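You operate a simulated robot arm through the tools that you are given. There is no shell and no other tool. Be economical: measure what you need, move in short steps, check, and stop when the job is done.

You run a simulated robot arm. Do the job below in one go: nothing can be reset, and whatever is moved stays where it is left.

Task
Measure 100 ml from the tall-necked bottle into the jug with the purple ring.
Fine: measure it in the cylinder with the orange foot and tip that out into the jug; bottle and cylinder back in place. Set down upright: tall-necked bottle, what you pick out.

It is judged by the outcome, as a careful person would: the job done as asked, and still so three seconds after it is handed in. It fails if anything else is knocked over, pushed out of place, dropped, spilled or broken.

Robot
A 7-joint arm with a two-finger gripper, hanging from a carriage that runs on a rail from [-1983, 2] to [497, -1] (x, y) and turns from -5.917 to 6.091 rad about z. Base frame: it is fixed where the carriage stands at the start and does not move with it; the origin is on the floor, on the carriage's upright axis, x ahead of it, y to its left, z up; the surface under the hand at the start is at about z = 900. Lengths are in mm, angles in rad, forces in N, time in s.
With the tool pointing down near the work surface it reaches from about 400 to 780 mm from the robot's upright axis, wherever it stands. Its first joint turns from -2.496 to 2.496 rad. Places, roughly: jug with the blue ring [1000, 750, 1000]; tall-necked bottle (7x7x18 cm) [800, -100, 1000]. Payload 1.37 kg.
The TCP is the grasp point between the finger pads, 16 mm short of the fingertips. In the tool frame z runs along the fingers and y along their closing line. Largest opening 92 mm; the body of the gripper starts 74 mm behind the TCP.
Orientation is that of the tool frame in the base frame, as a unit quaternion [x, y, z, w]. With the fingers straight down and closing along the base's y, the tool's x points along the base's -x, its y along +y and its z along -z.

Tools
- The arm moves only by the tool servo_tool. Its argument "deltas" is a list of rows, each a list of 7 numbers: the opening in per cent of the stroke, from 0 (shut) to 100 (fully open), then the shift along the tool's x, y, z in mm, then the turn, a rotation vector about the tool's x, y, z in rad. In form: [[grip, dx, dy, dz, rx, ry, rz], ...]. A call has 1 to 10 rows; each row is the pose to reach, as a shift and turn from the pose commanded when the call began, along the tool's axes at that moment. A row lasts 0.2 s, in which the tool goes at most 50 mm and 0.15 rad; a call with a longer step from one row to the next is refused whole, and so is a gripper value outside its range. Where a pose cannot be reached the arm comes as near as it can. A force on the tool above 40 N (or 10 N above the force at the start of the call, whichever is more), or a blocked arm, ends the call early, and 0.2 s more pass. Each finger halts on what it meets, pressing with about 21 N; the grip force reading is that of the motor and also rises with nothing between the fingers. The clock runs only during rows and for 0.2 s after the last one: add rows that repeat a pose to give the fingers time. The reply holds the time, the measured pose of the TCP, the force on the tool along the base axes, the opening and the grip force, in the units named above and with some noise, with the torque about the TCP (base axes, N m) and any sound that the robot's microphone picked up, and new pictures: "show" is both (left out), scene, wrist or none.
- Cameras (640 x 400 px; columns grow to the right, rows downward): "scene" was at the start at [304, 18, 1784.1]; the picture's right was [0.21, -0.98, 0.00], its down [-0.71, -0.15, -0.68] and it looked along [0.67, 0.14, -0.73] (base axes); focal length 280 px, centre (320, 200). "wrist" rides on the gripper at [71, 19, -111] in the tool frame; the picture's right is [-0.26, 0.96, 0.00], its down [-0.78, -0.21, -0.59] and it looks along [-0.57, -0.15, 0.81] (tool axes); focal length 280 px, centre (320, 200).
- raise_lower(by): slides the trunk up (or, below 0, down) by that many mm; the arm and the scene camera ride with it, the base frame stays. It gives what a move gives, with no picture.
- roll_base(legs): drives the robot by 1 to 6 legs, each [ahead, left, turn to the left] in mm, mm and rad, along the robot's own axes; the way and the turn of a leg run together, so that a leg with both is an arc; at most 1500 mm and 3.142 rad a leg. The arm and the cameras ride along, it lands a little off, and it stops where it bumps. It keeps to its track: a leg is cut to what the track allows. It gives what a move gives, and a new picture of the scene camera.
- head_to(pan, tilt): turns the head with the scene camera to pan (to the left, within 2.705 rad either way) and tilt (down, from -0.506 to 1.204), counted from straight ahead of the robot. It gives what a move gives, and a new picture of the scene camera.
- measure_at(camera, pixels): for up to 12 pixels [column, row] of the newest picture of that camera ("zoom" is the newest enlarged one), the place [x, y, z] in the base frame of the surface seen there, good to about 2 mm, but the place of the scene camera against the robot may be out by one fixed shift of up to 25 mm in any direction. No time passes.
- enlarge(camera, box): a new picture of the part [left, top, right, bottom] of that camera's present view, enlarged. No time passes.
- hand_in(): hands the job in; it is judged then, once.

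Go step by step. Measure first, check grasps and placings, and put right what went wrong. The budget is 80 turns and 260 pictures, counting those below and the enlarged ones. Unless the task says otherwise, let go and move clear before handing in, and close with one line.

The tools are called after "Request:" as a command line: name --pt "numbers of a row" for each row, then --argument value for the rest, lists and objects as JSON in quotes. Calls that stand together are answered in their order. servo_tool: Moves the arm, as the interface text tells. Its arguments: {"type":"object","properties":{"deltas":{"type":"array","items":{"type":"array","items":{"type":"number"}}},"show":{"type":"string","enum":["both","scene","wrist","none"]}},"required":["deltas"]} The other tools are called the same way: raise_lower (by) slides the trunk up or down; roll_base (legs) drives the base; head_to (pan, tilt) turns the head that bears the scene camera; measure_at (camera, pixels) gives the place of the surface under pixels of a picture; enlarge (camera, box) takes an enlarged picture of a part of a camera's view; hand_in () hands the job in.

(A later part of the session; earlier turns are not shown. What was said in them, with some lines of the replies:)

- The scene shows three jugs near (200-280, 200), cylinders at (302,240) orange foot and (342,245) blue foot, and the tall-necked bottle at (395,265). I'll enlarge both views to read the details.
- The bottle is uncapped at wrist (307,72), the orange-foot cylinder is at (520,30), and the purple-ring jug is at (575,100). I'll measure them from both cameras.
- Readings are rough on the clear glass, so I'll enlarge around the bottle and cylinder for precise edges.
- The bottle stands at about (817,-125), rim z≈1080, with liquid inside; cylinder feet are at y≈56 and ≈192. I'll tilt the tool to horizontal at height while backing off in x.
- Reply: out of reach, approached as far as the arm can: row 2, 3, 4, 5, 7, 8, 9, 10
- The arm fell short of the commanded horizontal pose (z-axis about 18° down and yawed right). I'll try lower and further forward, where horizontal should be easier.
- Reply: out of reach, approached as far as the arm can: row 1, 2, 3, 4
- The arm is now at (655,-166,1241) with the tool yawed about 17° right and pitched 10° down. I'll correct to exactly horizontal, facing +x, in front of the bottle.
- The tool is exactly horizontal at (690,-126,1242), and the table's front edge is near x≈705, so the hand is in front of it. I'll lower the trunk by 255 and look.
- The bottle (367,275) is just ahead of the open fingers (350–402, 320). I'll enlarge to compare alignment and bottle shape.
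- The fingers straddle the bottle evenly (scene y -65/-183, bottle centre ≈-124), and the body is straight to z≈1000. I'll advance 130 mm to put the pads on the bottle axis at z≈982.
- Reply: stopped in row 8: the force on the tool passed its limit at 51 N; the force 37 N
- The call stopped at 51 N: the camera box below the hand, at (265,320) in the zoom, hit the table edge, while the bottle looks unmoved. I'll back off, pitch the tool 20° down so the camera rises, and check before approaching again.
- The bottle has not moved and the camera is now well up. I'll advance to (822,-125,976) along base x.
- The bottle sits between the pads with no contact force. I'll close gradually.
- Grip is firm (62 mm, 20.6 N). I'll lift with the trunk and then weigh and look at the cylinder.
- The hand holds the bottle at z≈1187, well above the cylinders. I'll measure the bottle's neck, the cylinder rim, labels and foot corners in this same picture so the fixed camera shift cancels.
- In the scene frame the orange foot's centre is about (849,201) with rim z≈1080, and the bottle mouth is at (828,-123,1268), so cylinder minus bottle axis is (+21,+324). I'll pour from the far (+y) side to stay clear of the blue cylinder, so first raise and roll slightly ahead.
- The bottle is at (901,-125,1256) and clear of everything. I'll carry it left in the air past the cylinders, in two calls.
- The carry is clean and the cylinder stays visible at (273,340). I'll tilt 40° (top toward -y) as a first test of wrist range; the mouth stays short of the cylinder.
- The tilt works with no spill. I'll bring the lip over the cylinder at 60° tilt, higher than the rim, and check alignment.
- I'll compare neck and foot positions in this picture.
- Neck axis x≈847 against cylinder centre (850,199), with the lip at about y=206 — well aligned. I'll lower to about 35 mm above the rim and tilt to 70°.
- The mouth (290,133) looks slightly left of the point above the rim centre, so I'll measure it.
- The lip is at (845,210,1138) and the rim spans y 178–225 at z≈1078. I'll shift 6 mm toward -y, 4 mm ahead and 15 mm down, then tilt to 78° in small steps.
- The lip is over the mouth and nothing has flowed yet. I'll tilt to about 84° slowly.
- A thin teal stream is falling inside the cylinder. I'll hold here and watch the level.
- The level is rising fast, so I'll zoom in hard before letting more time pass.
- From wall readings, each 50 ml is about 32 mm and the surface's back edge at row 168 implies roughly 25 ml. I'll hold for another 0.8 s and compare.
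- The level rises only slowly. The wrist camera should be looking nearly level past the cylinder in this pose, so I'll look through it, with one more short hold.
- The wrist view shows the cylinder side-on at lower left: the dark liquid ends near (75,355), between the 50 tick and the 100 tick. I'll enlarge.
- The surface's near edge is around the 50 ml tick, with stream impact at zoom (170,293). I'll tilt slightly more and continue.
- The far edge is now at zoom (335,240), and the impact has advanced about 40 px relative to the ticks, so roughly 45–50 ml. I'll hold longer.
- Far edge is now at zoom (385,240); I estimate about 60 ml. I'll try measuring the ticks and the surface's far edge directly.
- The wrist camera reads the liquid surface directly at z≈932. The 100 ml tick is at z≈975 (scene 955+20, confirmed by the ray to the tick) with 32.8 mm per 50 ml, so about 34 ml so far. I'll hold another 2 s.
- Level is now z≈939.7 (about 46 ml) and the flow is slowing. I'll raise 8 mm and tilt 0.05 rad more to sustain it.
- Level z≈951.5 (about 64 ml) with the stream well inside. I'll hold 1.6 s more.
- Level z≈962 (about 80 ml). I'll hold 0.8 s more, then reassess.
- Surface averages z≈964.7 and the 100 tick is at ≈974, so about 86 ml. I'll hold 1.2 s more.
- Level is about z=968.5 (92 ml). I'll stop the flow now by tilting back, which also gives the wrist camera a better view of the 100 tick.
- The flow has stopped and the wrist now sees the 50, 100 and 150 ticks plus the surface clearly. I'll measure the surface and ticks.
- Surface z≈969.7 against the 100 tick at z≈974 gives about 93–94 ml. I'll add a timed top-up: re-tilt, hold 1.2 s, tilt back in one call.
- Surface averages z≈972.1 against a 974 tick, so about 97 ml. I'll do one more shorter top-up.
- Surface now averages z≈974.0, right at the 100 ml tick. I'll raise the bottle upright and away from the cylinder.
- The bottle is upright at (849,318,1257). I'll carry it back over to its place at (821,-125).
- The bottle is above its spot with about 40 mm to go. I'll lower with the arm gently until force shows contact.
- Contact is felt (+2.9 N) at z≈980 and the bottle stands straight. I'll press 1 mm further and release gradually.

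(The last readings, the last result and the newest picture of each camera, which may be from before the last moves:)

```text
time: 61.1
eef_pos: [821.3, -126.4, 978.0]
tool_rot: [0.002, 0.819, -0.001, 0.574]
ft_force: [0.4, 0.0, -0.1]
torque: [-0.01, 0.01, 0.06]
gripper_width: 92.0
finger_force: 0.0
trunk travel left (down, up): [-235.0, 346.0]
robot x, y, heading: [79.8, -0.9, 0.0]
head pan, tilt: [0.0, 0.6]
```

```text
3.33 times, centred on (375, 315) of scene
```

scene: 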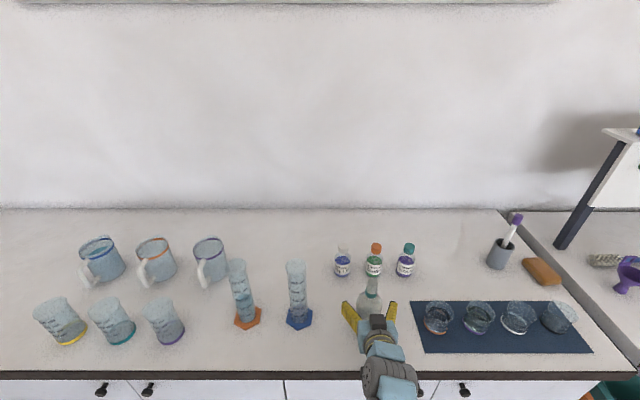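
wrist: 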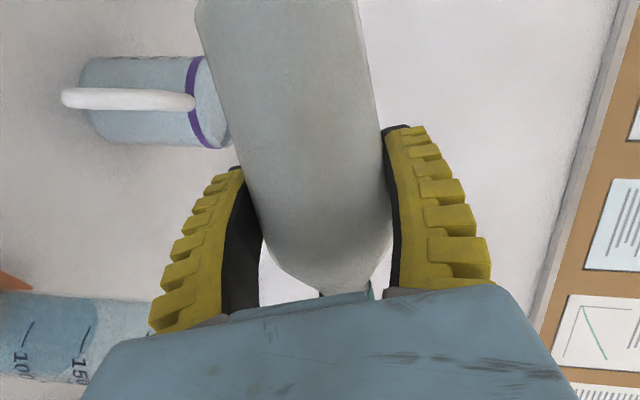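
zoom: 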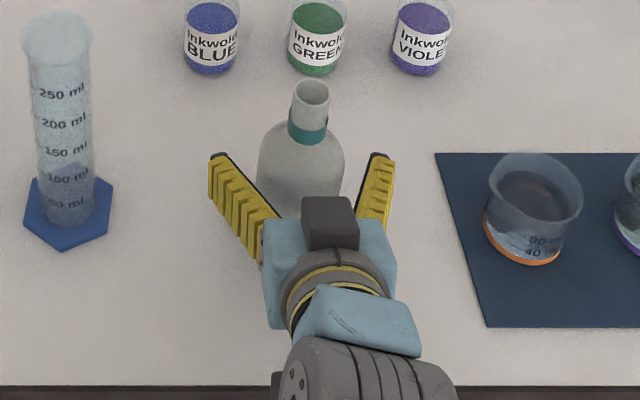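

The bottle stands upright in place. I'll back straight out, then survey the cylinder and beaker positions.

Request:
servo_tool --pt "100 6 0 -16 0 0 0" --pt "100 12 0 -33 0 0 0" --pt "100 19 0 -52 0 0 0" --pt "100 26 0 -72 0 0 0" --pt "100 34 0 -93 0 0 0" --pt "100 41 0 -113 0 0 0" --pt "100 46 0 -127 0 0 0" --pt "100 46 0 -127 0 0 0" --show "scene"

Request:
enlarge --camera "scene" --box '[140, 230, 270, 350]'

Request:
measure_at --camera "scene" --pixels '[[162, 340], [143, 318], [184, 322], [183, 338], [247, 327], [236, 323], [261, 310], [200, 286], [226, 278], [196, 245], [222, 243], [208, 283]]'

```text
time: 62.9
eef_pos: [712.7, -125.0, 978.4]
tool_rot: [0.001, 0.818, 0.0, 0.575]
ft_force: [0.7, -0.1, 0.3]
torque: [0.02, -0.03, -0.04]
gripper_width: 92.1
finger_force: 0.1
out of reach, approached as far as the arm can: row 6, 7, 8
trunk travel left (down, up): [-235.0, 346.0]
robot x, y, heading: [79.8, 0.5, 0.0]
head pan, tilt: [0.0, 0.6]
```

scene: 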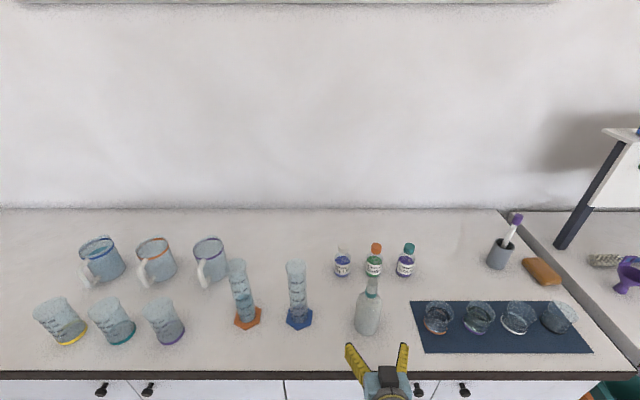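

```text
3.33 times, centred on (205, 290) of scene
```

zoom: 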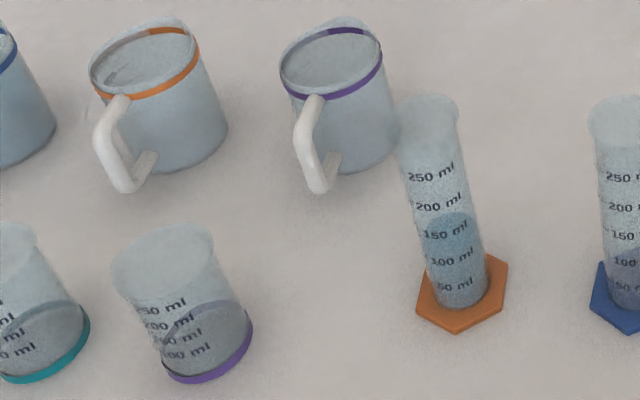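

```text
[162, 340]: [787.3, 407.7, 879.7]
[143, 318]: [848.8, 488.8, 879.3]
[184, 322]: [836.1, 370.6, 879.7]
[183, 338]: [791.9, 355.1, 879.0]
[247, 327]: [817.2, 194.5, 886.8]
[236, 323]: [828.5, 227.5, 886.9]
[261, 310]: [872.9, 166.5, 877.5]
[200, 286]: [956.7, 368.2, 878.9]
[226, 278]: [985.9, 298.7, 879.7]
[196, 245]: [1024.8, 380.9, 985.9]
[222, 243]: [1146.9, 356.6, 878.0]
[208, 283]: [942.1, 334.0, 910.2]
```

The cylinder is still at foot (845,200) with liquid at the 100 ml mark. I'll move in front of the table to y=200 at z≈1020 and survey the jug.

Request:
servo_tool --pt "100 -8 10 -3 0 0 0" --pt "100 -16 40 -6 0 0 0" --pt "100 -24 75 -9 0 0 0" --pt "100 -32 115 -12 0 0 0" --pt "100 -39.5 155 -14.4 0 0 0" --pt "100 -39.5 195 -14.4 0 0 0" --pt "100 -39.5 235 -14.4 0 0 0" --pt "100 -39.5 275 -14.4 0 0 0" --pt "100 -39.5 310 -14.4 0 0 0" --pt "100 -39.5 325 -14.4 0 0 0" --show "scene"

Request:
enlarge --camera "scene" --box '[180, 225, 290, 385]'

Request:
measure_at --camera "scene" --pixels '[[194, 250], [209, 257], [224, 248], [210, 236], [197, 240], [193, 243], [203, 272], [222, 262], [215, 280], [206, 275], [219, 255], [227, 275]]'

```text
time: 65.1
eef_pos: [713.3, 198.8, 1021.0]
tool_rot: [0.001, 0.819, 0.0, 0.574]
ft_force: [-0.8, 0.2, 0.2]
torque: [0.01, 0.01, -0.02]
gripper_width: 92.1
finger_force: 0.0
out of reach, approached as far as the arm can: row 1, 2, 3, 4, 5, 6, 7, 8
trunk travel left (down, up): [-235.0, 346.0]
robot x, y, heading: [75.6, 1.0, 0.003]
head pan, tilt: [0.0, 0.6]
```

scene: 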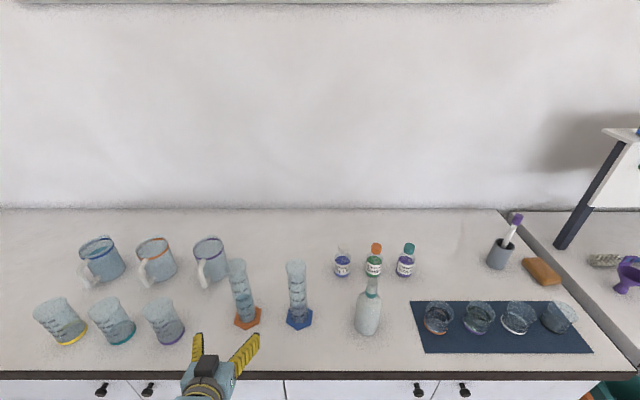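

```text
2.50 times, centred on (235, 305) of scene
```

zoom: 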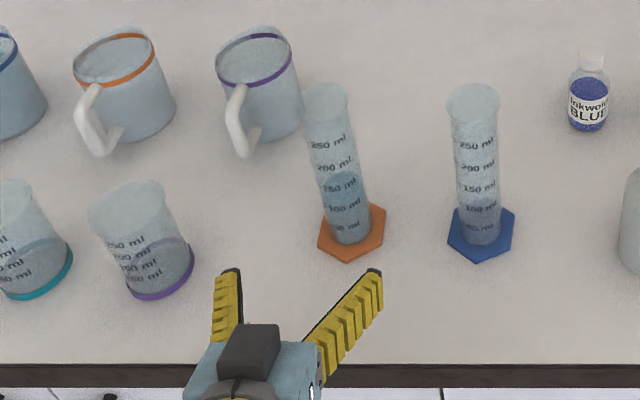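

```text
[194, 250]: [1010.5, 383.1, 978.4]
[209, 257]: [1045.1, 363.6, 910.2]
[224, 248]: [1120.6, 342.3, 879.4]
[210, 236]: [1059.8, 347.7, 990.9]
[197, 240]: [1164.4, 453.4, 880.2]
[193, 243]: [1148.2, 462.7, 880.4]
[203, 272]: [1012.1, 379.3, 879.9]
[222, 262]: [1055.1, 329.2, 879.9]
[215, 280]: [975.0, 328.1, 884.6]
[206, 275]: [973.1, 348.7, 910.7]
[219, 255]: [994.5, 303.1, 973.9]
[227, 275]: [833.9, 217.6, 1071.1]
```

The jug's rim is centred near (1017,342), top z≈1010, handle toward the robot. I'll advance on the cylinder to (845,200,1021).

Request:
servo_tool --pt "100 -7 0.5 19 0 0 0" --pt "100 -14 1 38 0 0 0" --pt "100 -21 1 57 0 0 0" --pt "100 -28 1 76 0 0 0" --pt "100 -34 1 93 0 0 0" --pt "100 -39 1 107 0 0 0" --pt "100 -43 1 118 0 0 0" --pt "100 -45 1 124 0 0 0" --pt "100 -45 1 124 0 0 0" --show "scene"

Request:
enlarge --camera "scene" --box '[190, 240, 300, 360]'

```text
time: 67.1
eef_pos: [844.5, 200.3, 1021.9]
tool_rot: [0.001, 0.819, 0.0, 0.574]
ft_force: [0.5, 0.2, 0.4]
torque: [-0.03, 0.01, 0.0]
gripper_width: 91.9
finger_force: 0.1
trunk travel left (down, up): [-235.0, 346.0]
robot x, y, heading: [82.3, -1.9, 0.0]
head pan, tilt: [0.0, 0.6]
```

scene: 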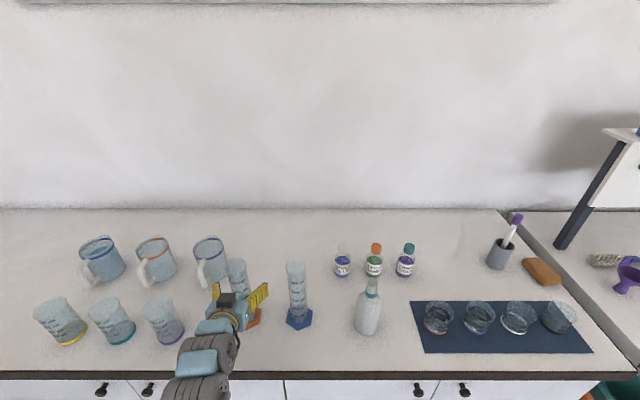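

```text
3.33 times, centred on (245, 300) of scene
```

zoom: 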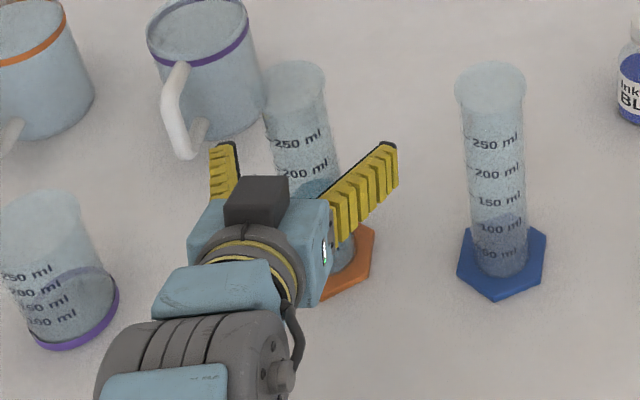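

The fingers straddle the cylinder roughly evenly. I'll close gently.

Request:
servo_tool --pt "85 0 0 0 0 0 0" --pt "72 0 0 0 0 0 0" --pt "64 0 0 0 0 0 0" --pt "59 0 0 0 0 0 0" --pt "55 0 0 0 0 0 0" --pt "51 0 0 0 0 0 0" --pt "46 0 0 0 0 0 0" --pt "30 0 0 0 0 0 0" --pt "10 0 0 0 0 0 0" --pt "10 0 0 0 0 0 0" --show "scene"

Request:
enlarge --camera "scene" --box '[190, 240, 300, 360]'

```text
time: 69.3
eef_pos: [844.7, 201.2, 1022.1]
tool_rot: [0.001, 0.819, 0.0, 0.574]
ft_force: [-0.2, -0.3, 1.3]
torque: [-0.04, 0.02, -0.03]
gripper_width: 48.6
finger_force: 21.5
trunk travel left (down, up): [-235.0, 346.0]
robot x, y, heading: [79.3, -2.2, 0.001]
head pan, tilt: [0.0, 0.6]
```

scene: 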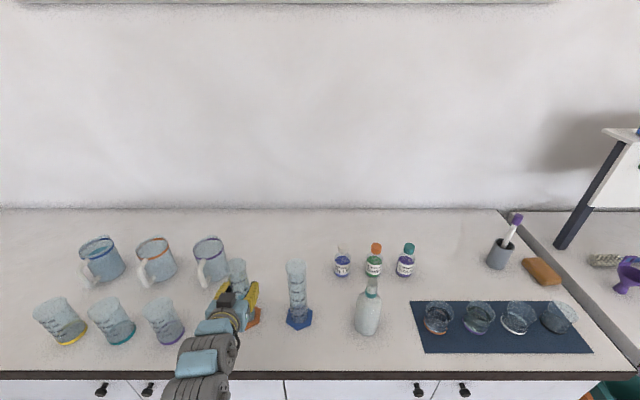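

```text
3.33 times, centred on (245, 300) of scene
```

zoom: 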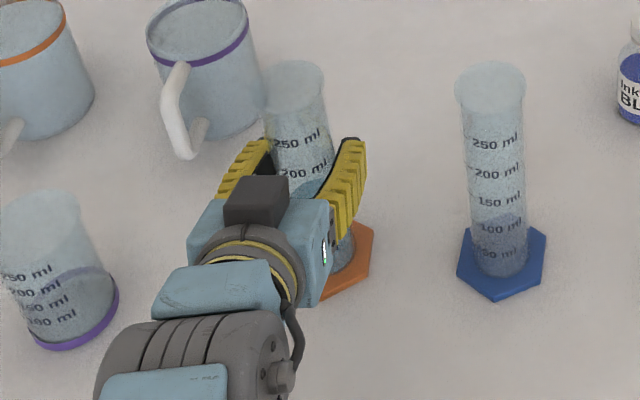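

The grip holds at 48.6 mm and the cylinder did not shift. I'll lift with the trunk and roll ahead beside the jug.

Request:
raise_lower --by 30

Request:
raise_lower --by 150

Request:
roll_base --legs '[[172, 0, 0]]'

Request:
head_to --pan 0.2 --tilt 0.75

```text
time: 70.0
eef_pos: [844.1, 200.2, 1050.3]
tool_rot: [0.001, 0.819, 0.0, 0.574]
ft_force: [-0.2, -0.3, -2.3]
torque: [-0.01, 0.01, -0.01]
gripper_width: 48.7
finger_force: 21.4
trunk travel left (down, up): [-265.0, 316.0]
robot x, y, heading: [79.6, 2.0, 0.006]
head pan, tilt: [0.0, 0.6]
```

```text
time: 71.8
eef_pos: [843.8, 199.9, 1201.8]
tool_rot: [0.001, 0.819, 0.0, 0.574]
ft_force: [-0.8, 0.0, -2.2]
torque: [-0.04, 0.03, -0.03]
gripper_width: 48.5
finger_force: 21.0
trunk travel left (down, up): [-415.0, 166.0]
robot x, y, heading: [79.1, 0.4, -0.0]
head pan, tilt: [0.0, 0.6]
```

```text
time: 73.3
eef_pos: [1021.5, 198.5, 1201.6]
tool_rot: [0.002, 0.819, -0.001, 0.574]
ft_force: [0.3, 0.5, -2.0]
torque: [-0.05, 0.01, 0.03]
gripper_width: 48.7
finger_force: 20.9
trunk travel left (down, up): [-415.0, 166.0]
robot x, y, heading: [256.4, 2.8, -0.002]
head pan, tilt: [0.0, 0.6]
```

scene: 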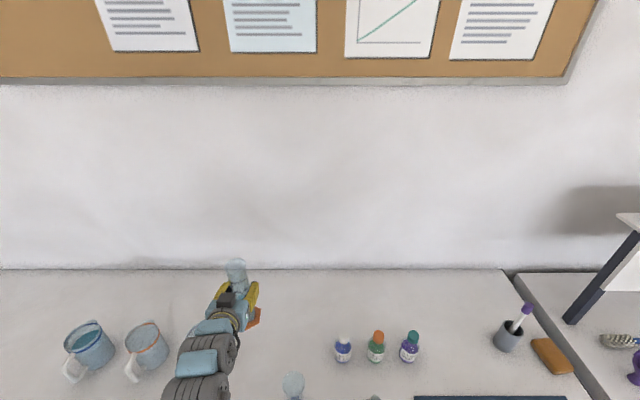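

```text
time: 74.0
eef_pos: [1021.4, 198.0, 1201.4]
tool_rot: [0.002, 0.819, -0.001, 0.574]
ft_force: [-0.4, 0.4, -1.4]
torque: [0.0, -0.01, 0.05]
gripper_width: 48.6
finger_force: 21.9
trunk travel left (down, up): [-415.0, 166.0]
robot x, y, heading: [254.1, -3.4, -0.009]
head pan, tilt: [0.201, 0.75]
```

scene: 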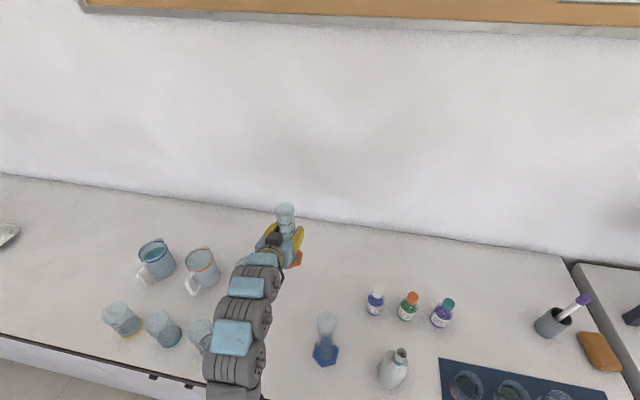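

The arm hides the jug in this view, but earlier wrist and scene readings fit a circle at about (1010,341), r≈43. I'll set the TCP to (1010,252,1170) and tilt about 52° toward +y, then check with the wrist camera.

Request:
servo_tool --pt "10 10 18 0 0 0 0" --pt "10 21 36 0 0 0 0" --pt "10 32 54 0 0 0 0" --pt "10 32 54 0 0.0445 0 -0.1222" --pt "10 32 54 0 0.0889 0 -0.2444" --pt "10 32 54 0 0.1334 0 -0.3666" --pt "10 32 54 0 0.1778 0 -0.4888" --pt "10 32 54 0 0.2223 0 -0.611" --pt "10 32 54 0 0.2668 0 -0.7332" --pt "10 32 54 0 0.3112 0 -0.8554" --show "both"

```text
time: 76.2
eef_pos: [1010.2, 251.8, 1171.9]
tool_rot: [-0.251, 0.735, -0.361, 0.515]
ft_force: [0.0, -0.9, -1.9]
torque: [0.04, -0.04, -0.02]
gripper_width: 48.6
finger_force: 21.2
trunk travel left (down, up): [-415.0, 166.0]
robot x, y, heading: [256.8, 0.0, -0.0]
head pan, tilt: [0.201, 0.75]
```

scene: 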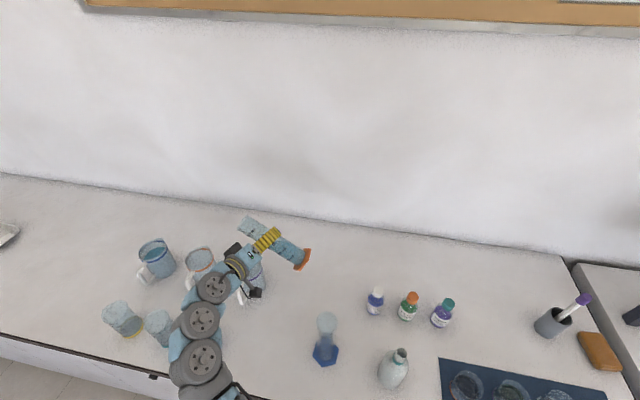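
wrist: 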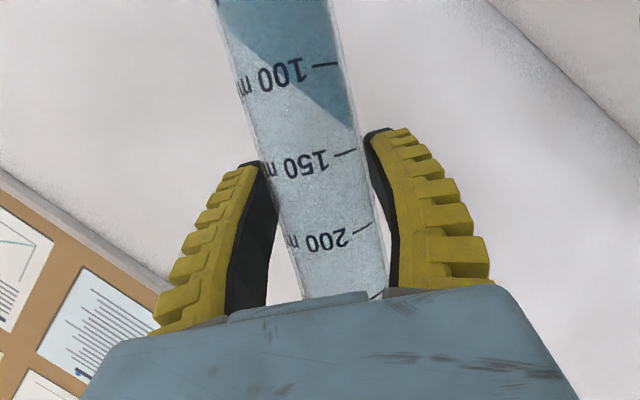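

The cylinder is tilted about 53° with liquid held. The jug is now partly visible beside the hand, so I'll enlarge to check alignment.

Request:
enlarge --camera "scene" --box '[190, 205, 320, 310]'

```text
3.81 times, centred on (255, 258) of scene
```

zoom: 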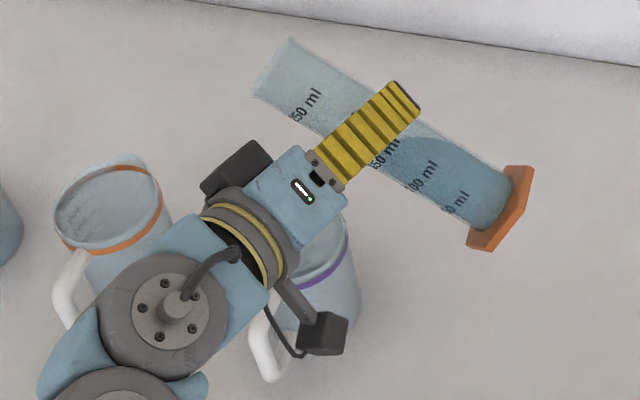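

Request:
measure_at --camera "zoom" --pixels '[[347, 240], [325, 274], [300, 290], [340, 225], [335, 265], [350, 300], [262, 90], [290, 45], [255, 92], [275, 100], [320, 60], [365, 190]]'

```text
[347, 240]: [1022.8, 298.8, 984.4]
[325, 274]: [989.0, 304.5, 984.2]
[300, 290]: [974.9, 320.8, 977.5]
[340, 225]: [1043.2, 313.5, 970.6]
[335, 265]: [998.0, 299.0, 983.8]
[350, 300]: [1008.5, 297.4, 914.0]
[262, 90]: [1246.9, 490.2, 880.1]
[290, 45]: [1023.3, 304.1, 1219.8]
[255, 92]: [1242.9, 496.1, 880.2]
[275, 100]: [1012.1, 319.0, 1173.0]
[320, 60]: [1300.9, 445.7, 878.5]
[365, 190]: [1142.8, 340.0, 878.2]
```

Jug ring centre (scene) ≈(1013,340), and the cylinder mouth x≈1015 heads to y≈325: aligned. I'll lower 80 mm and tilt to 75°, short of pouring.

Request:
servo_tool --pt "10 15 21.5 5.5 0 0 0" --pt "10 30 43 11 0 0 0" --pt "10 44.7 64.3 16.3 0 0 0" --pt "10 44.7 64.3 16.3 0.0456 0 -0.1253" --pt "10 44.7 64.3 16.3 0.0912 0 -0.2507" --pt "10 44.7 64.3 16.3 0.1368 0 -0.376" --pt "10 44.7 64.3 16.3 0.1368 0 -0.376" --show "both"

Request:
enlarge --camera "scene" --box '[190, 205, 320, 310]'

```text
time: 77.8
eef_pos: [1009.8, 253.9, 1091.2]
tool_rot: [-0.349, 0.65, -0.5, 0.454]
ft_force: [0.1, -0.6, -1.4]
torque: [0.1, 0.01, 0.02]
gripper_width: 48.6
finger_force: 20.9
trunk travel left (down, up): [-415.0, 166.0]
robot x, y, heading: [260.6, 1.5, -0.002]
head pan, tilt: [0.201, 0.75]
```

scene: 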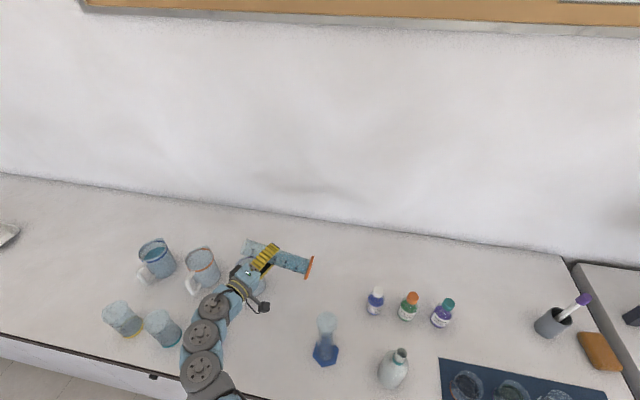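
wrist: 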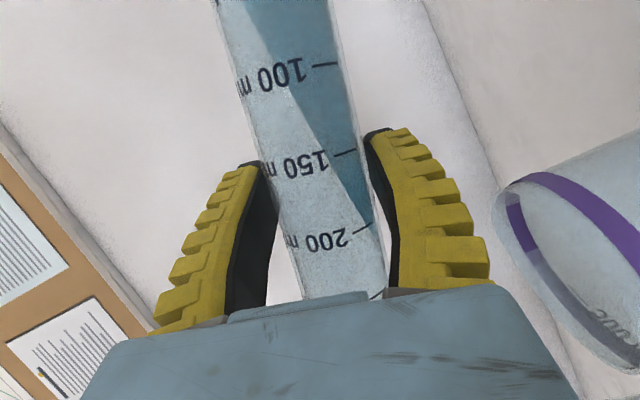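

```text
3.81 times, centred on (255, 258) of scene
```

zoom: 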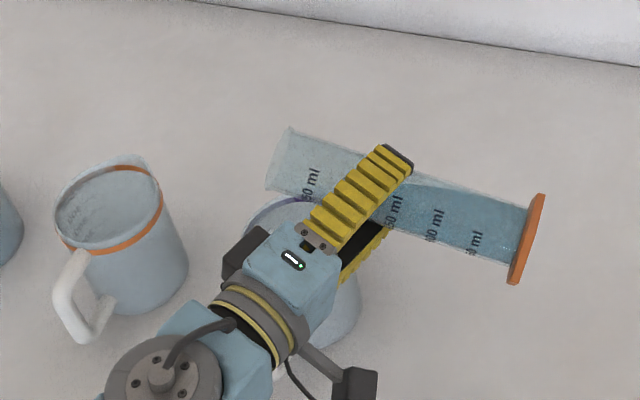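

The wrist camera now sees the jug's rim at (500–640,180–370). I'll measure it in the accurate frame, along with the cylinder mouth position.

Request:
measure_at --camera "wrist" --pixels '[[515, 210], [530, 185], [560, 185], [600, 215], [635, 250], [515, 225], [540, 290], [575, 335], [610, 360], [500, 215], [535, 290], [600, 335]]'

Request:
measure_at --camera "zoom" --pixels '[[290, 130], [268, 186], [275, 160], [300, 165], [285, 190], [250, 215], [310, 195], [285, 200], [360, 300], [260, 210]]'

```text
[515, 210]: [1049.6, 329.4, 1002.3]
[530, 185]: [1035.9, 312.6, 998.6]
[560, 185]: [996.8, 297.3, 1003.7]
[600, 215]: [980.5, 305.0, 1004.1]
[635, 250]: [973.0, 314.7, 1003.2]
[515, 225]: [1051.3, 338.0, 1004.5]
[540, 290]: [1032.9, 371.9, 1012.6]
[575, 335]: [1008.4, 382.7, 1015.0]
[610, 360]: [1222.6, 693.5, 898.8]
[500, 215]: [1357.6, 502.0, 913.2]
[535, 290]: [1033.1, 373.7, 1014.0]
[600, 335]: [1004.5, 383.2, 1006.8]
```

```text
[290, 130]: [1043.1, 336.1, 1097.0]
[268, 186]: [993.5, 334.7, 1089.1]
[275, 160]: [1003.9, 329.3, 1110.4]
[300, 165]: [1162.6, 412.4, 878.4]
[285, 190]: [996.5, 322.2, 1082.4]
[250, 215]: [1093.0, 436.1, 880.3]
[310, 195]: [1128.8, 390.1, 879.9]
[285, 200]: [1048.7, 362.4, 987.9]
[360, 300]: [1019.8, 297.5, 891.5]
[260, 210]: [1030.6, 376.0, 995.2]
```

Jug centre is (1010,340) with rim z≈1015, and the cylinder lip is at about (1013,334) — well inside. I'll lower slightly and tilt slowly to about 84°.

Request:
servo_tool --pt "10 7.4 10.3 2.7 0 0 0" --pt "10 7.4 10.3 2.7 0.0103 0 -0.0282" --pt "10 7.4 10.3 2.7 0.0205 0 -0.0564" --pt "10 7.4 10.3 2.7 0.0308 0 -0.0846" --pt "10 7.4 10.3 2.7 0.041 0 -0.1128" --pt "10 7.4 10.3 2.7 0.0513 0 -0.141" --show "both"

Request:
enlarge --camera "scene" --box '[190, 205, 320, 310]'

```text
time: 79.2
eef_pos: [1009.5, 249.4, 1079.7]
tool_rot: [-0.381, 0.61, -0.547, 0.427]
ft_force: [0.2, -0.3, -1.2]
torque: [0.05, 0.02, -0.04]
gripper_width: 48.8
finger_force: 20.8
trunk travel left (down, up): [-415.0, 166.0]
robot x, y, heading: [256.3, 0.2, -0.002]
head pan, tilt: [0.201, 0.75]
```

scene: 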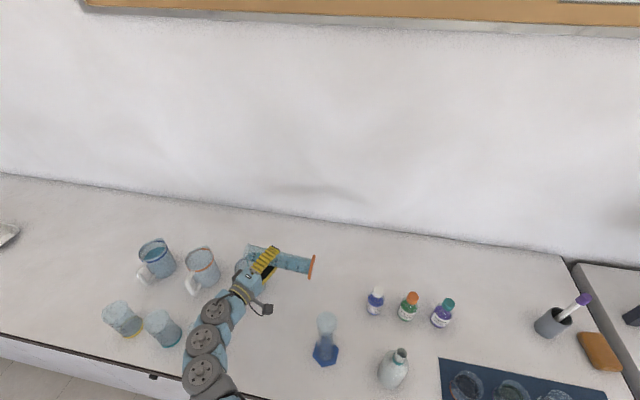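
wrist: 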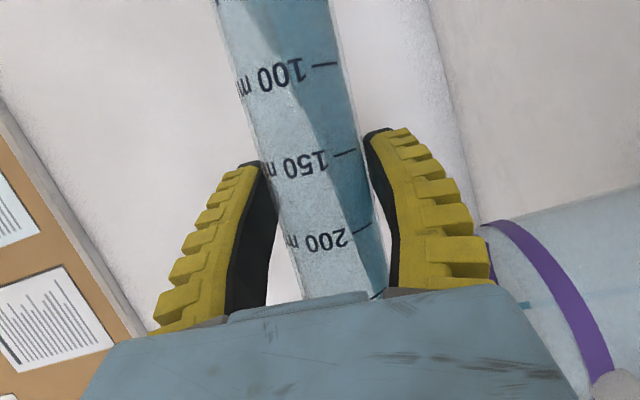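

```text
3.81 times, centred on (255, 258) of scene
```

zoom: 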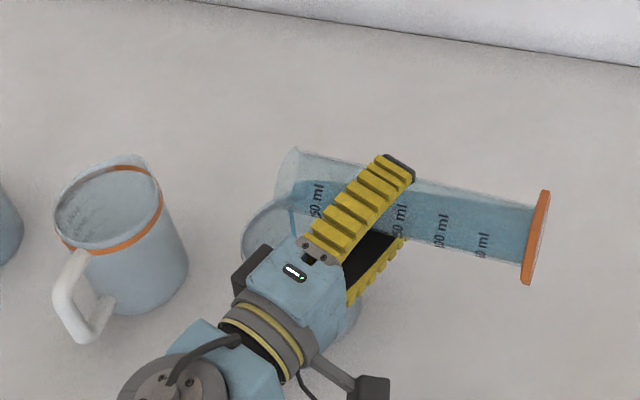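

A thin stream runs into the jug (wrist (528,305), zoom (293,225)), well inside the rim. I'll continue tilting slowly.

Request:
servo_tool --pt "10 0 0 0 0 0 0" --pt "10 0 0 0 0.0068 0 -0.0188" --pt "10 0 0 0 0.0068 0 -0.0188" --pt "10 0 0 0 0.0137 0 -0.0376" --pt "10 0 0 0 0.0137 0 -0.0376" --pt "10 0 0 0 0.0205 0 -0.0564" --pt "10 0 0 0 0.0205 0 -0.0564" --pt "10 0 0 0 0.0274 0 -0.0752" --pt "10 0 0 0 0.0274 0 -0.0752" --pt "10 0 0 0 0.0274 0 -0.0752" --show "wrist"

Request:
enlarge --camera "scene" --box '[190, 205, 320, 310]'

```text
time: 81.4
eef_pos: [1010.2, 249.1, 1079.3]
tool_rot: [-0.398, 0.589, -0.571, 0.411]
ft_force: [0.5, -0.7, -1.6]
torque: [0.06, -0.01, 0.0]
gripper_width: 48.5
finger_force: 21.2
trunk travel left (down, up): [-415.0, 166.0]
robot x, y, heading: [258.0, -2.4, 0.001]
head pan, tilt: [0.201, 0.75]
```

wrist: 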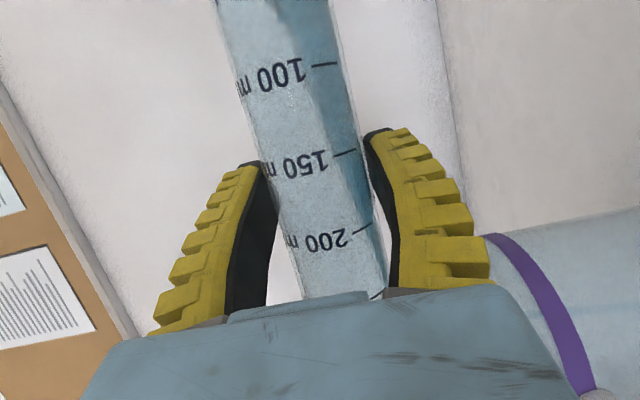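

```text
3.81 times, centred on (255, 258) of scene
```

zoom: 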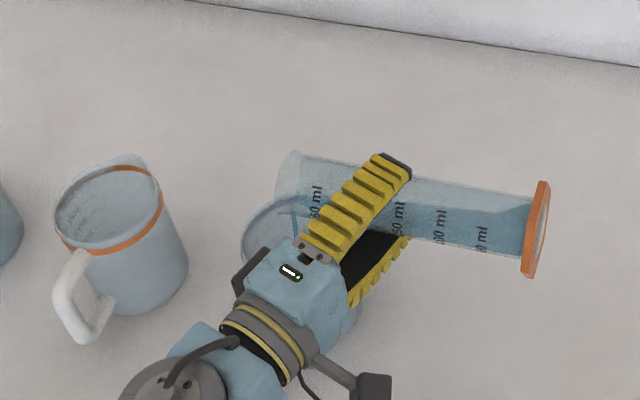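

Flow is steady and inside the jug. I'll tilt on past horizontal to about 98°, compensating the lip height.

Request:
servo_tool --pt "10 0 0 0 0 0 0" --pt "10 -1 -1 0 0.0068 0 -0.0188" --pt "10 -1 -2 0 0.0137 0 -0.0376" --pt "10 -2 -3 -0.5 0.0205 0 -0.0564" --pt "10 -2 -4 -0.5 0.0274 0 -0.0752" --pt "10 -3 -5 -1 0.0342 0 -0.094" --pt "10 -3 -6 -1 0.041 0 -0.1128" --pt "10 -4 -7 -1.3 0.0479 0 -0.1316" --pt "10 -4 -8 -1.3 0.0547 0 -0.1504" --pt "10 -4 -8 -1.3 0.0547 0 -0.1504" --show "wrist"

Request:
enlarge --camera "scene" --box '[190, 205, 320, 310]'

```text
time: 83.6
eef_pos: [1011.4, 254.1, 1086.7]
tool_rot: [0.43, -0.541, 0.616, -0.378]
ft_force: [0.7, 0.2, 0.1]
torque: [0.05, -0.01, 0.01]
gripper_width: 48.6
finger_force: 20.5
trunk travel left (down, up): [-415.0, 166.0]
robot x, y, heading: [255.4, -3.2, -0.002]
head pan, tilt: [0.201, 0.75]
```

wrist: 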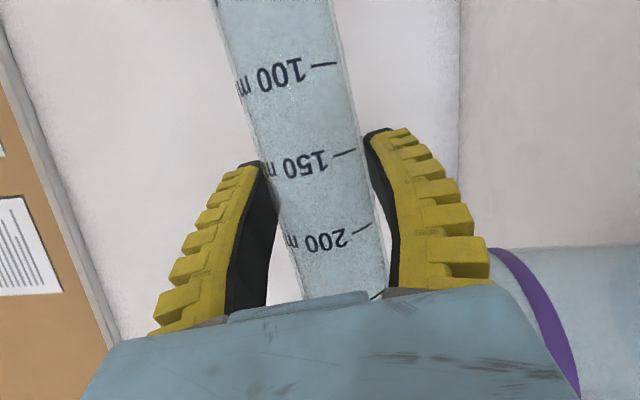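

```text
3.81 times, centred on (255, 258) of scene
```

zoom: 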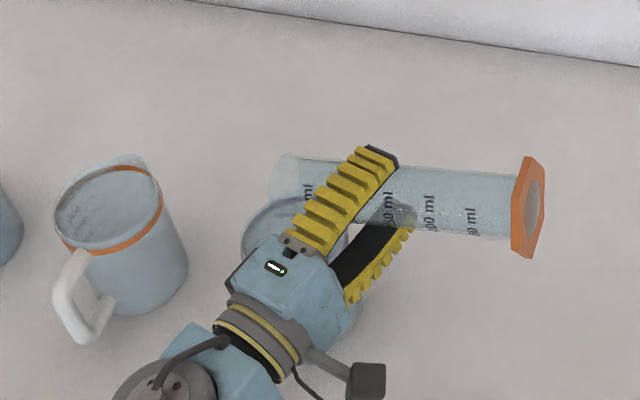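

The cylinder looks empty. I'll tilt a little further and hold to drain, with the lip still over the jug.

Request:
servo_tool --pt "10 0 -3 0 0.0205 0 -0.0564" --pt "10 0 -6 0 0.041 0 -0.1128" --pt "10 0 -8 0 0.0615 0 -0.169" --pt "10 0 -8 0 0.0615 0 -0.169" --pt "10 0 -8 0 0.0615 0 -0.169" --pt "10 0 -8 0 0.0615 0 -0.169" --pt "10 0 -8 0 0.0615 0 -0.169" --pt "10 0 -8 0 0.0615 0 -0.169" --show "wrist"

Request:
enlarge --camera "scene" --box '[190, 205, 320, 310]'

```text
time: 85.4
eef_pos: [1010.1, 254.3, 1095.8]
tool_rot: [0.463, -0.483, 0.662, -0.338]
ft_force: [-0.3, -1.0, -1.2]
torque: [0.03, 0.0, -0.02]
gripper_width: 48.4
finger_force: 21.0
trunk travel left (down, up): [-415.0, 166.0]
robot x, y, heading: [255.0, -5.3, -0.005]
head pan, tilt: [0.201, 0.75]
```

wrist: 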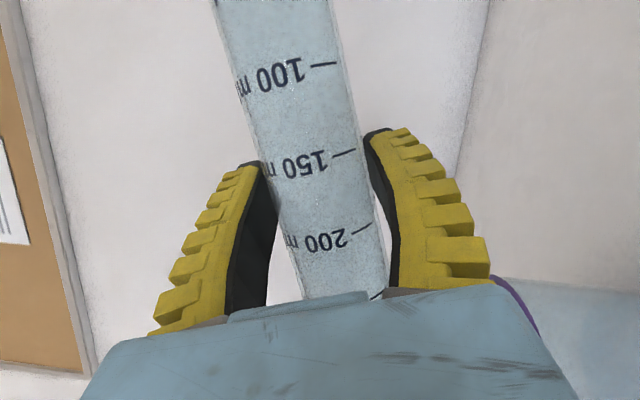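

```text
3.81 times, centred on (255, 258) of scene
```

zoom: 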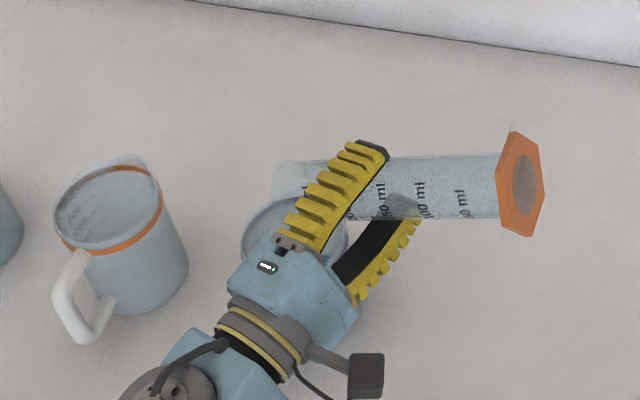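

The cylinder is empty. I'll raise it and return it upright in two calls.

Request:
servo_tool --pt "10 3 -10 1 -0.0479 0 0.1316" --pt "10 6 -19 2 -0.0958 0 0.2632" --pt "10 9 -29 3 -0.1436 0 0.3948" --pt "10 12 -38 4 -0.1915 0 0.5264" --pt "10 15 -48 5 -0.2394 0 0.658" --pt "10 17 -57 6 -0.2873 0 0.7896" --pt "10 20 -67 7 -0.3352 0 0.9212" --pt "10 23 -76 8 -0.383 0 1.0528" --pt "10 26 -86 9 -0.4309 0 1.1844" --pt "10 28.6 -95.3 10.4 -0.4788 0 1.316" --show "none"

Request:
servo_tool --pt "10 0 0 0 -0.041 0 0.1128" --pt "10 0 0 0 -0.0821 0 0.2256" --pt "10 0 0 0 -0.1231 0 0.3384" --pt "10 0 0 0 -0.1642 0 0.4512" --pt "10 0 0 0 -0.1642 0 0.4512" --show "scene"

```text
time: 87.6
eef_pos: [1011.0, 253.1, 1195.2]
tool_rot: [-0.134, 0.796, -0.194, 0.558]
ft_force: [0.2, 0.0, -0.3]
torque: [0.05, 0.01, -0.04]
gripper_width: 48.8
finger_force: 20.8
trunk travel left (down, up): [-415.0, 166.0]
robot x, y, heading: [257.8, -5.6, -0.009]
head pan, tilt: [0.201, 0.75]
```

```text
time: 88.8
eef_pos: [1010.6, 254.6, 1194.1]
tool_rot: [0.003, 0.819, -0.001, 0.573]
ft_force: [-0.3, -0.2, -0.8]
torque: [0.03, -0.02, 0.0]
gripper_width: 48.2
finger_force: 21.1
trunk travel left (down, up): [-415.0, 166.0]
robot x, y, heading: [255.5, -2.2, -0.004]
head pan, tilt: [0.201, 0.75]
```

scene: 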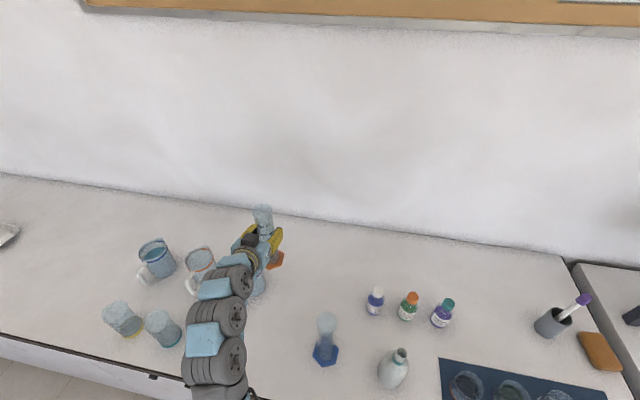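

Upright again. I'll shift back to y≈201, then roll the base back so the TCP is near x=845.

Request:
servo_tool --pt "10 0 -13 0 0 0 0" --pt "10 0 -30 0 0 0 0" --pt "10 0 -45 0 0 0 0" --pt "10 0 -53 0 0 0 0" --show "none"

Request:
roll_base --legs '[[-166, 0, 0]]'

Request:
raise_lower --by -140

Request:
head_to --pan 0.0 --tilt 0.6

```text
time: 89.8
eef_pos: [1011.2, 201.9, 1194.8]
tool_rot: [0.001, 0.819, 0.0, 0.574]
ft_force: [0.3, -0.6, 0.4]
torque: [0.03, 0.02, 0.0]
gripper_width: 48.4
finger_force: 21.0
trunk travel left (down, up): [-415.0, 166.0]
robot x, y, heading: [255.7, 1.4, -0.006]
head pan, tilt: [0.201, 0.75]
```

```text
time: 91.3
eef_pos: [842.4, 203.3, 1195.0]
tool_rot: [0.0, 0.818, 0.001, 0.575]
ft_force: [0.8, 0.3, -1.1]
torque: [0.03, 0.0, -0.02]
gripper_width: 48.6
finger_force: 21.2
trunk travel left (down, up): [-415.0, 166.0]
robot x, y, heading: [89.7, 3.4, -0.005]
head pan, tilt: [0.201, 0.75]
```

scene: 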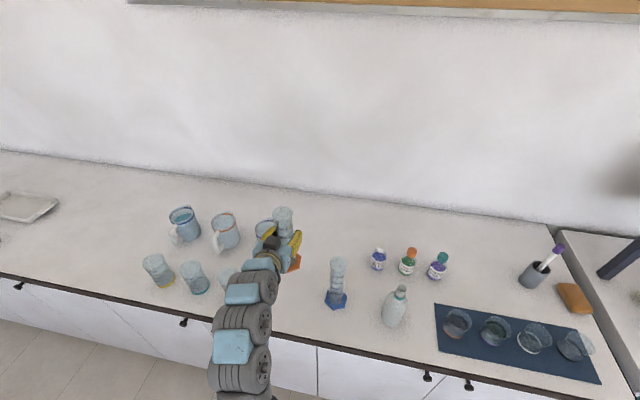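

```text
time: 92.9
eef_pos: [842.3, 203.2, 1055.5]
tool_rot: [0.001, 0.819, 0.0, 0.574]
ft_force: [0.0, 0.0, -0.4]
torque: [0.01, 0.0, 0.01]
gripper_width: 48.7
finger_force: 21.2
trunk travel left (down, up): [-275.0, 306.0]
robot x, y, heading: [89.1, 1.1, 0.005]
head pan, tilt: [0.201, 0.75]
```

```text
time: 93.7
eef_pos: [842.7, 203.8, 1056.2]
tool_rot: [0.0, 0.819, 0.0, 0.574]
ft_force: [-0.4, -0.6, 0.1]
torque: [0.03, 0.02, 0.01]
gripper_width: 48.3
finger_force: 20.9
trunk travel left (down, up): [-275.0, 306.0]
robot x, y, heading: [87.4, -2.7, 0.0]
head pan, tilt: [0.0, 0.6]
```

scene: 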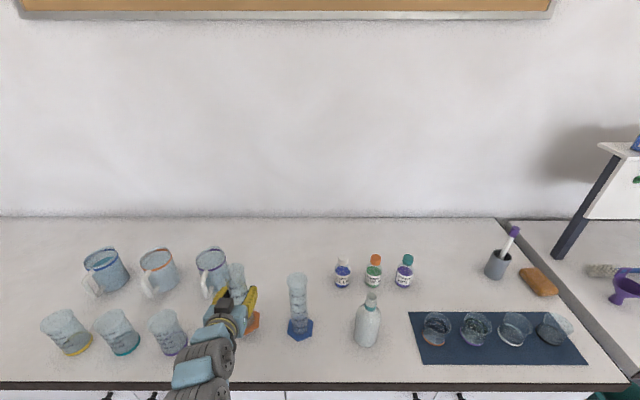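

The cylinder is 33 mm above its place and 2–3 mm off. I'll correct and lower until contact.

Request:
servo_tool --pt "10 8 -2.5 3.5 0 0 0" --pt "10 16 -2.5 7 0 0 0" --pt "10 23 -2.5 10 0 0 0" --pt "10 27 -2.5 11.8 0 0 0" --pt "10 29.5 -2.5 12.8 0 0 0" --pt "10 30.5 -2.5 13.2 0 0 0" --show "scene"

Request:
enlarge --camera "scene" --box '[180, 240, 310, 360]'

```text
time: 95.1
eef_pos: [845.1, 201.9, 1022.9]
tool_rot: [0.001, 0.819, 0.0, 0.574]
ft_force: [-0.1, -0.1, -0.4]
torque: [0.01, 0.0, 0.01]
gripper_width: 48.5
finger_force: 20.8
trunk travel left (down, up): [-275.0, 306.0]
robot x, y, heading: [90.5, 3.3, -0.0]
head pan, tilt: [0.0, 0.6]
```

scene: 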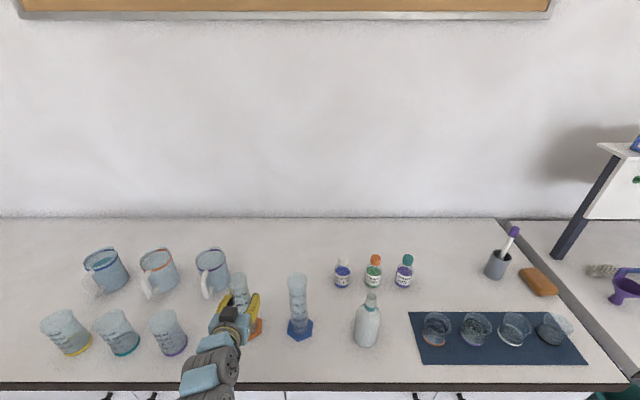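

```text
3.33 times, centred on (245, 300) of scene
```

zoom: 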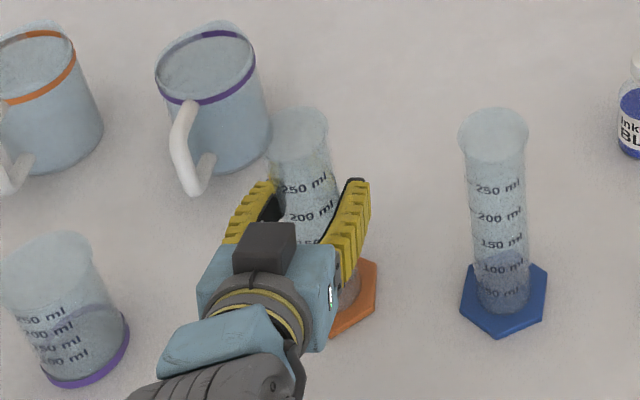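

No contact yet; I'll ease down another 2 mm.

Request:
servo_tool --pt "10 0.7 0 0.25 0 0 0" --pt "10 1.4 0 0.5 0 0 0" --pt "10 1.9 0 0.7 0 0 0" --pt "10 1.9 0 0.7 0 0 0" --show "none"

```text
time: 96.1
eef_pos: [845.4, 201.0, 1021.2]
tool_rot: [0.001, 0.818, 0.0, 0.576]
ft_force: [-0.2, -1.7, 11.4]
torque: [0.04, 0.25, -0.02]
gripper_width: 49.1
finger_force: 21.3
trunk travel left (down, up): [-275.0, 306.0]
robot x, y, heading: [91.7, 1.6, 0.005]
head pan, tilt: [0.0, 0.6]
```

Firm contact (+11 N). I'll back up 0.7 mm to relieve it, then open gradually.

Request:
servo_tool --pt "10 -0.8 0 -0.3 0 0 0" --pt "48 -0.8 0 -0.3 0 0 0" --pt "53 -0.8 0 -0.3 0 0 0" --pt "56 -0.8 0 -0.3 0 0 0" --pt "60 -0.8 0 -0.3 0 0 0" --pt "68 -0.8 0 -0.3 0 0 0" --pt "80 -0.8 0 -0.3 0 0 0" --pt "92 -0.8 0 -0.3 0 0 0" --pt "100 -0.8 0 -0.3 0 0 0" --pt "100 -0.8 0 -0.3 0 0 0" --show "scene"

Request:
enlarge --camera "scene" --box '[180, 240, 310, 360]'

```text
time: 98.3
eef_pos: [845.0, 202.2, 1020.3]
tool_rot: [0.001, 0.819, 0.0, 0.573]
ft_force: [-1.2, 0.0, -0.4]
torque: [-0.03, 0.02, -0.02]
gripper_width: 91.8
finger_force: 0.1
trunk travel left (down, up): [-275.0, 306.0]
robot x, y, heading: [86.9, -4.4, 0.0]
head pan, tilt: [0.0, 0.6]
```

scene: 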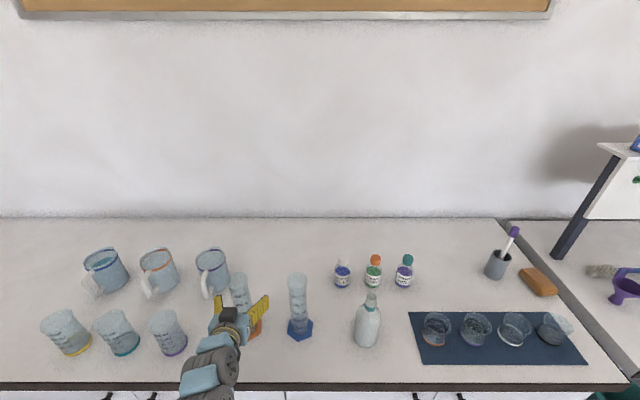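

```text
3.33 times, centred on (245, 300) of scene
```

zoom: 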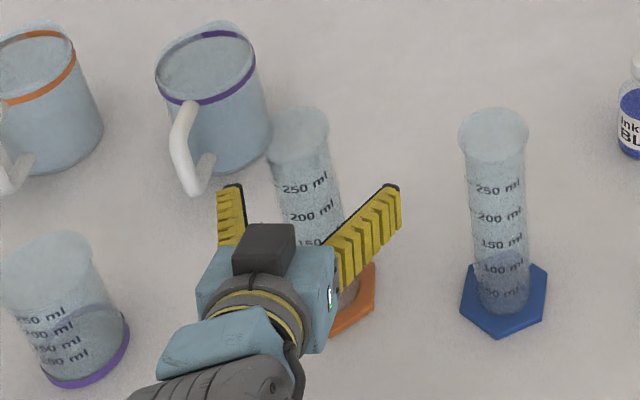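

The cylinder stands upright. I'll back straight out and check everything.

Request:
servo_tool --pt "100 6 0 -16 0 0 0" --pt "100 12 0 -33 0 0 0" --pt "100 18 0 -50 0 0 0" --pt "100 24 0 -67 0 0 0" --pt "100 31 0 -85 0 0 0" --pt "100 37 0 -101 0 0 0" --pt "100 38 0 -105 0 0 0" --show "none"

Request:
roll_base --legs '[[-150, 0, 0]]'

Request:
enlarge --camera "scene" --box '[60, 200, 260, 330]'

Request:
enlarge --camera "scene" --box '[220, 200, 420, 330]'

```text
time: 99.9
eef_pos: [733.8, 202.7, 1020.9]
tool_rot: [0.001, 0.819, 0.0, 0.574]
ft_force: [-1.0, -0.1, 0.4]
torque: [0.0, -0.01, 0.02]
gripper_width: 91.8
finger_force: 0.1
trunk travel left (down, up): [-275.0, 306.0]
robot x, y, heading: [85.9, 0.6, 0.003]
head pan, tilt: [0.0, 0.6]
```

```text
time: 101.2
eef_pos: [582.7, 201.8, 1021.7]
tool_rot: [0.0, 0.819, 0.001, 0.574]
ft_force: [-0.5, 0.0, -0.2]
torque: [0.0, 0.01, 0.04]
gripper_width: 92.1
finger_force: 0.1
trunk travel left (down, up): [-275.0, 306.0]
robot x, y, heading: [-67.6, 2.8, 0.001]
head pan, tilt: [0.0, 0.6]
```

scene: 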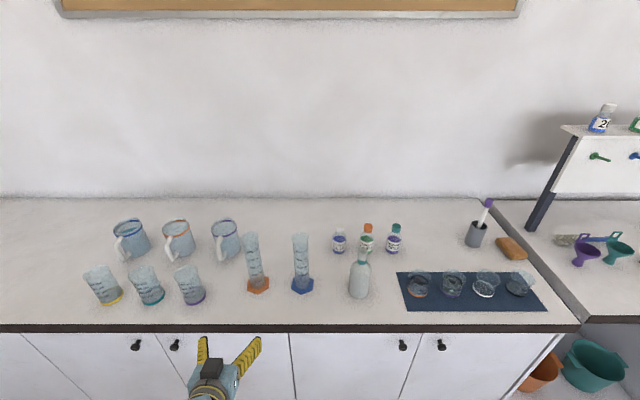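

```text
3.08 times, centred on (160, 265) of scene
```

zoom: 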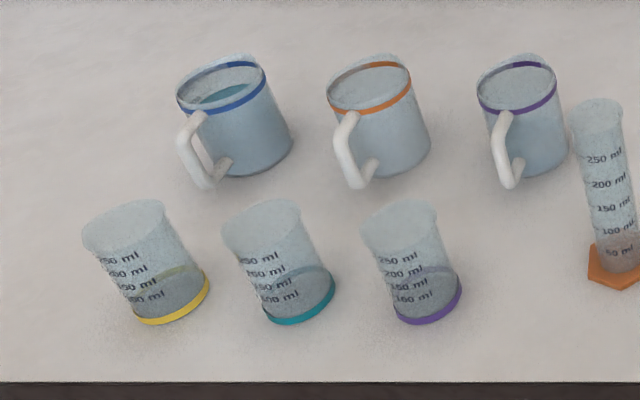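

```text
3.08 times, centred on (320, 265) of scene
```

zoom: 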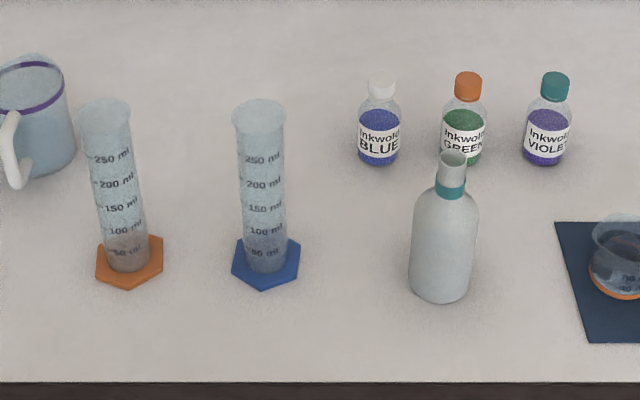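

Bottle and cylinder stand upright in their places, the cylinder is empty, the jug is unmoved, no spills are visible and the arm is clear, so I'm handing in.

Request:
hand_in

```text
The job is handed in.
```

I measured 100 ml from the tall-necked bottle in the orange-footed cylinder, to within a few ml by the camera readings, and tipped it all into the purple-ring jug. The bottle and the empty cylinder are back in place and upright, with no spills visible.
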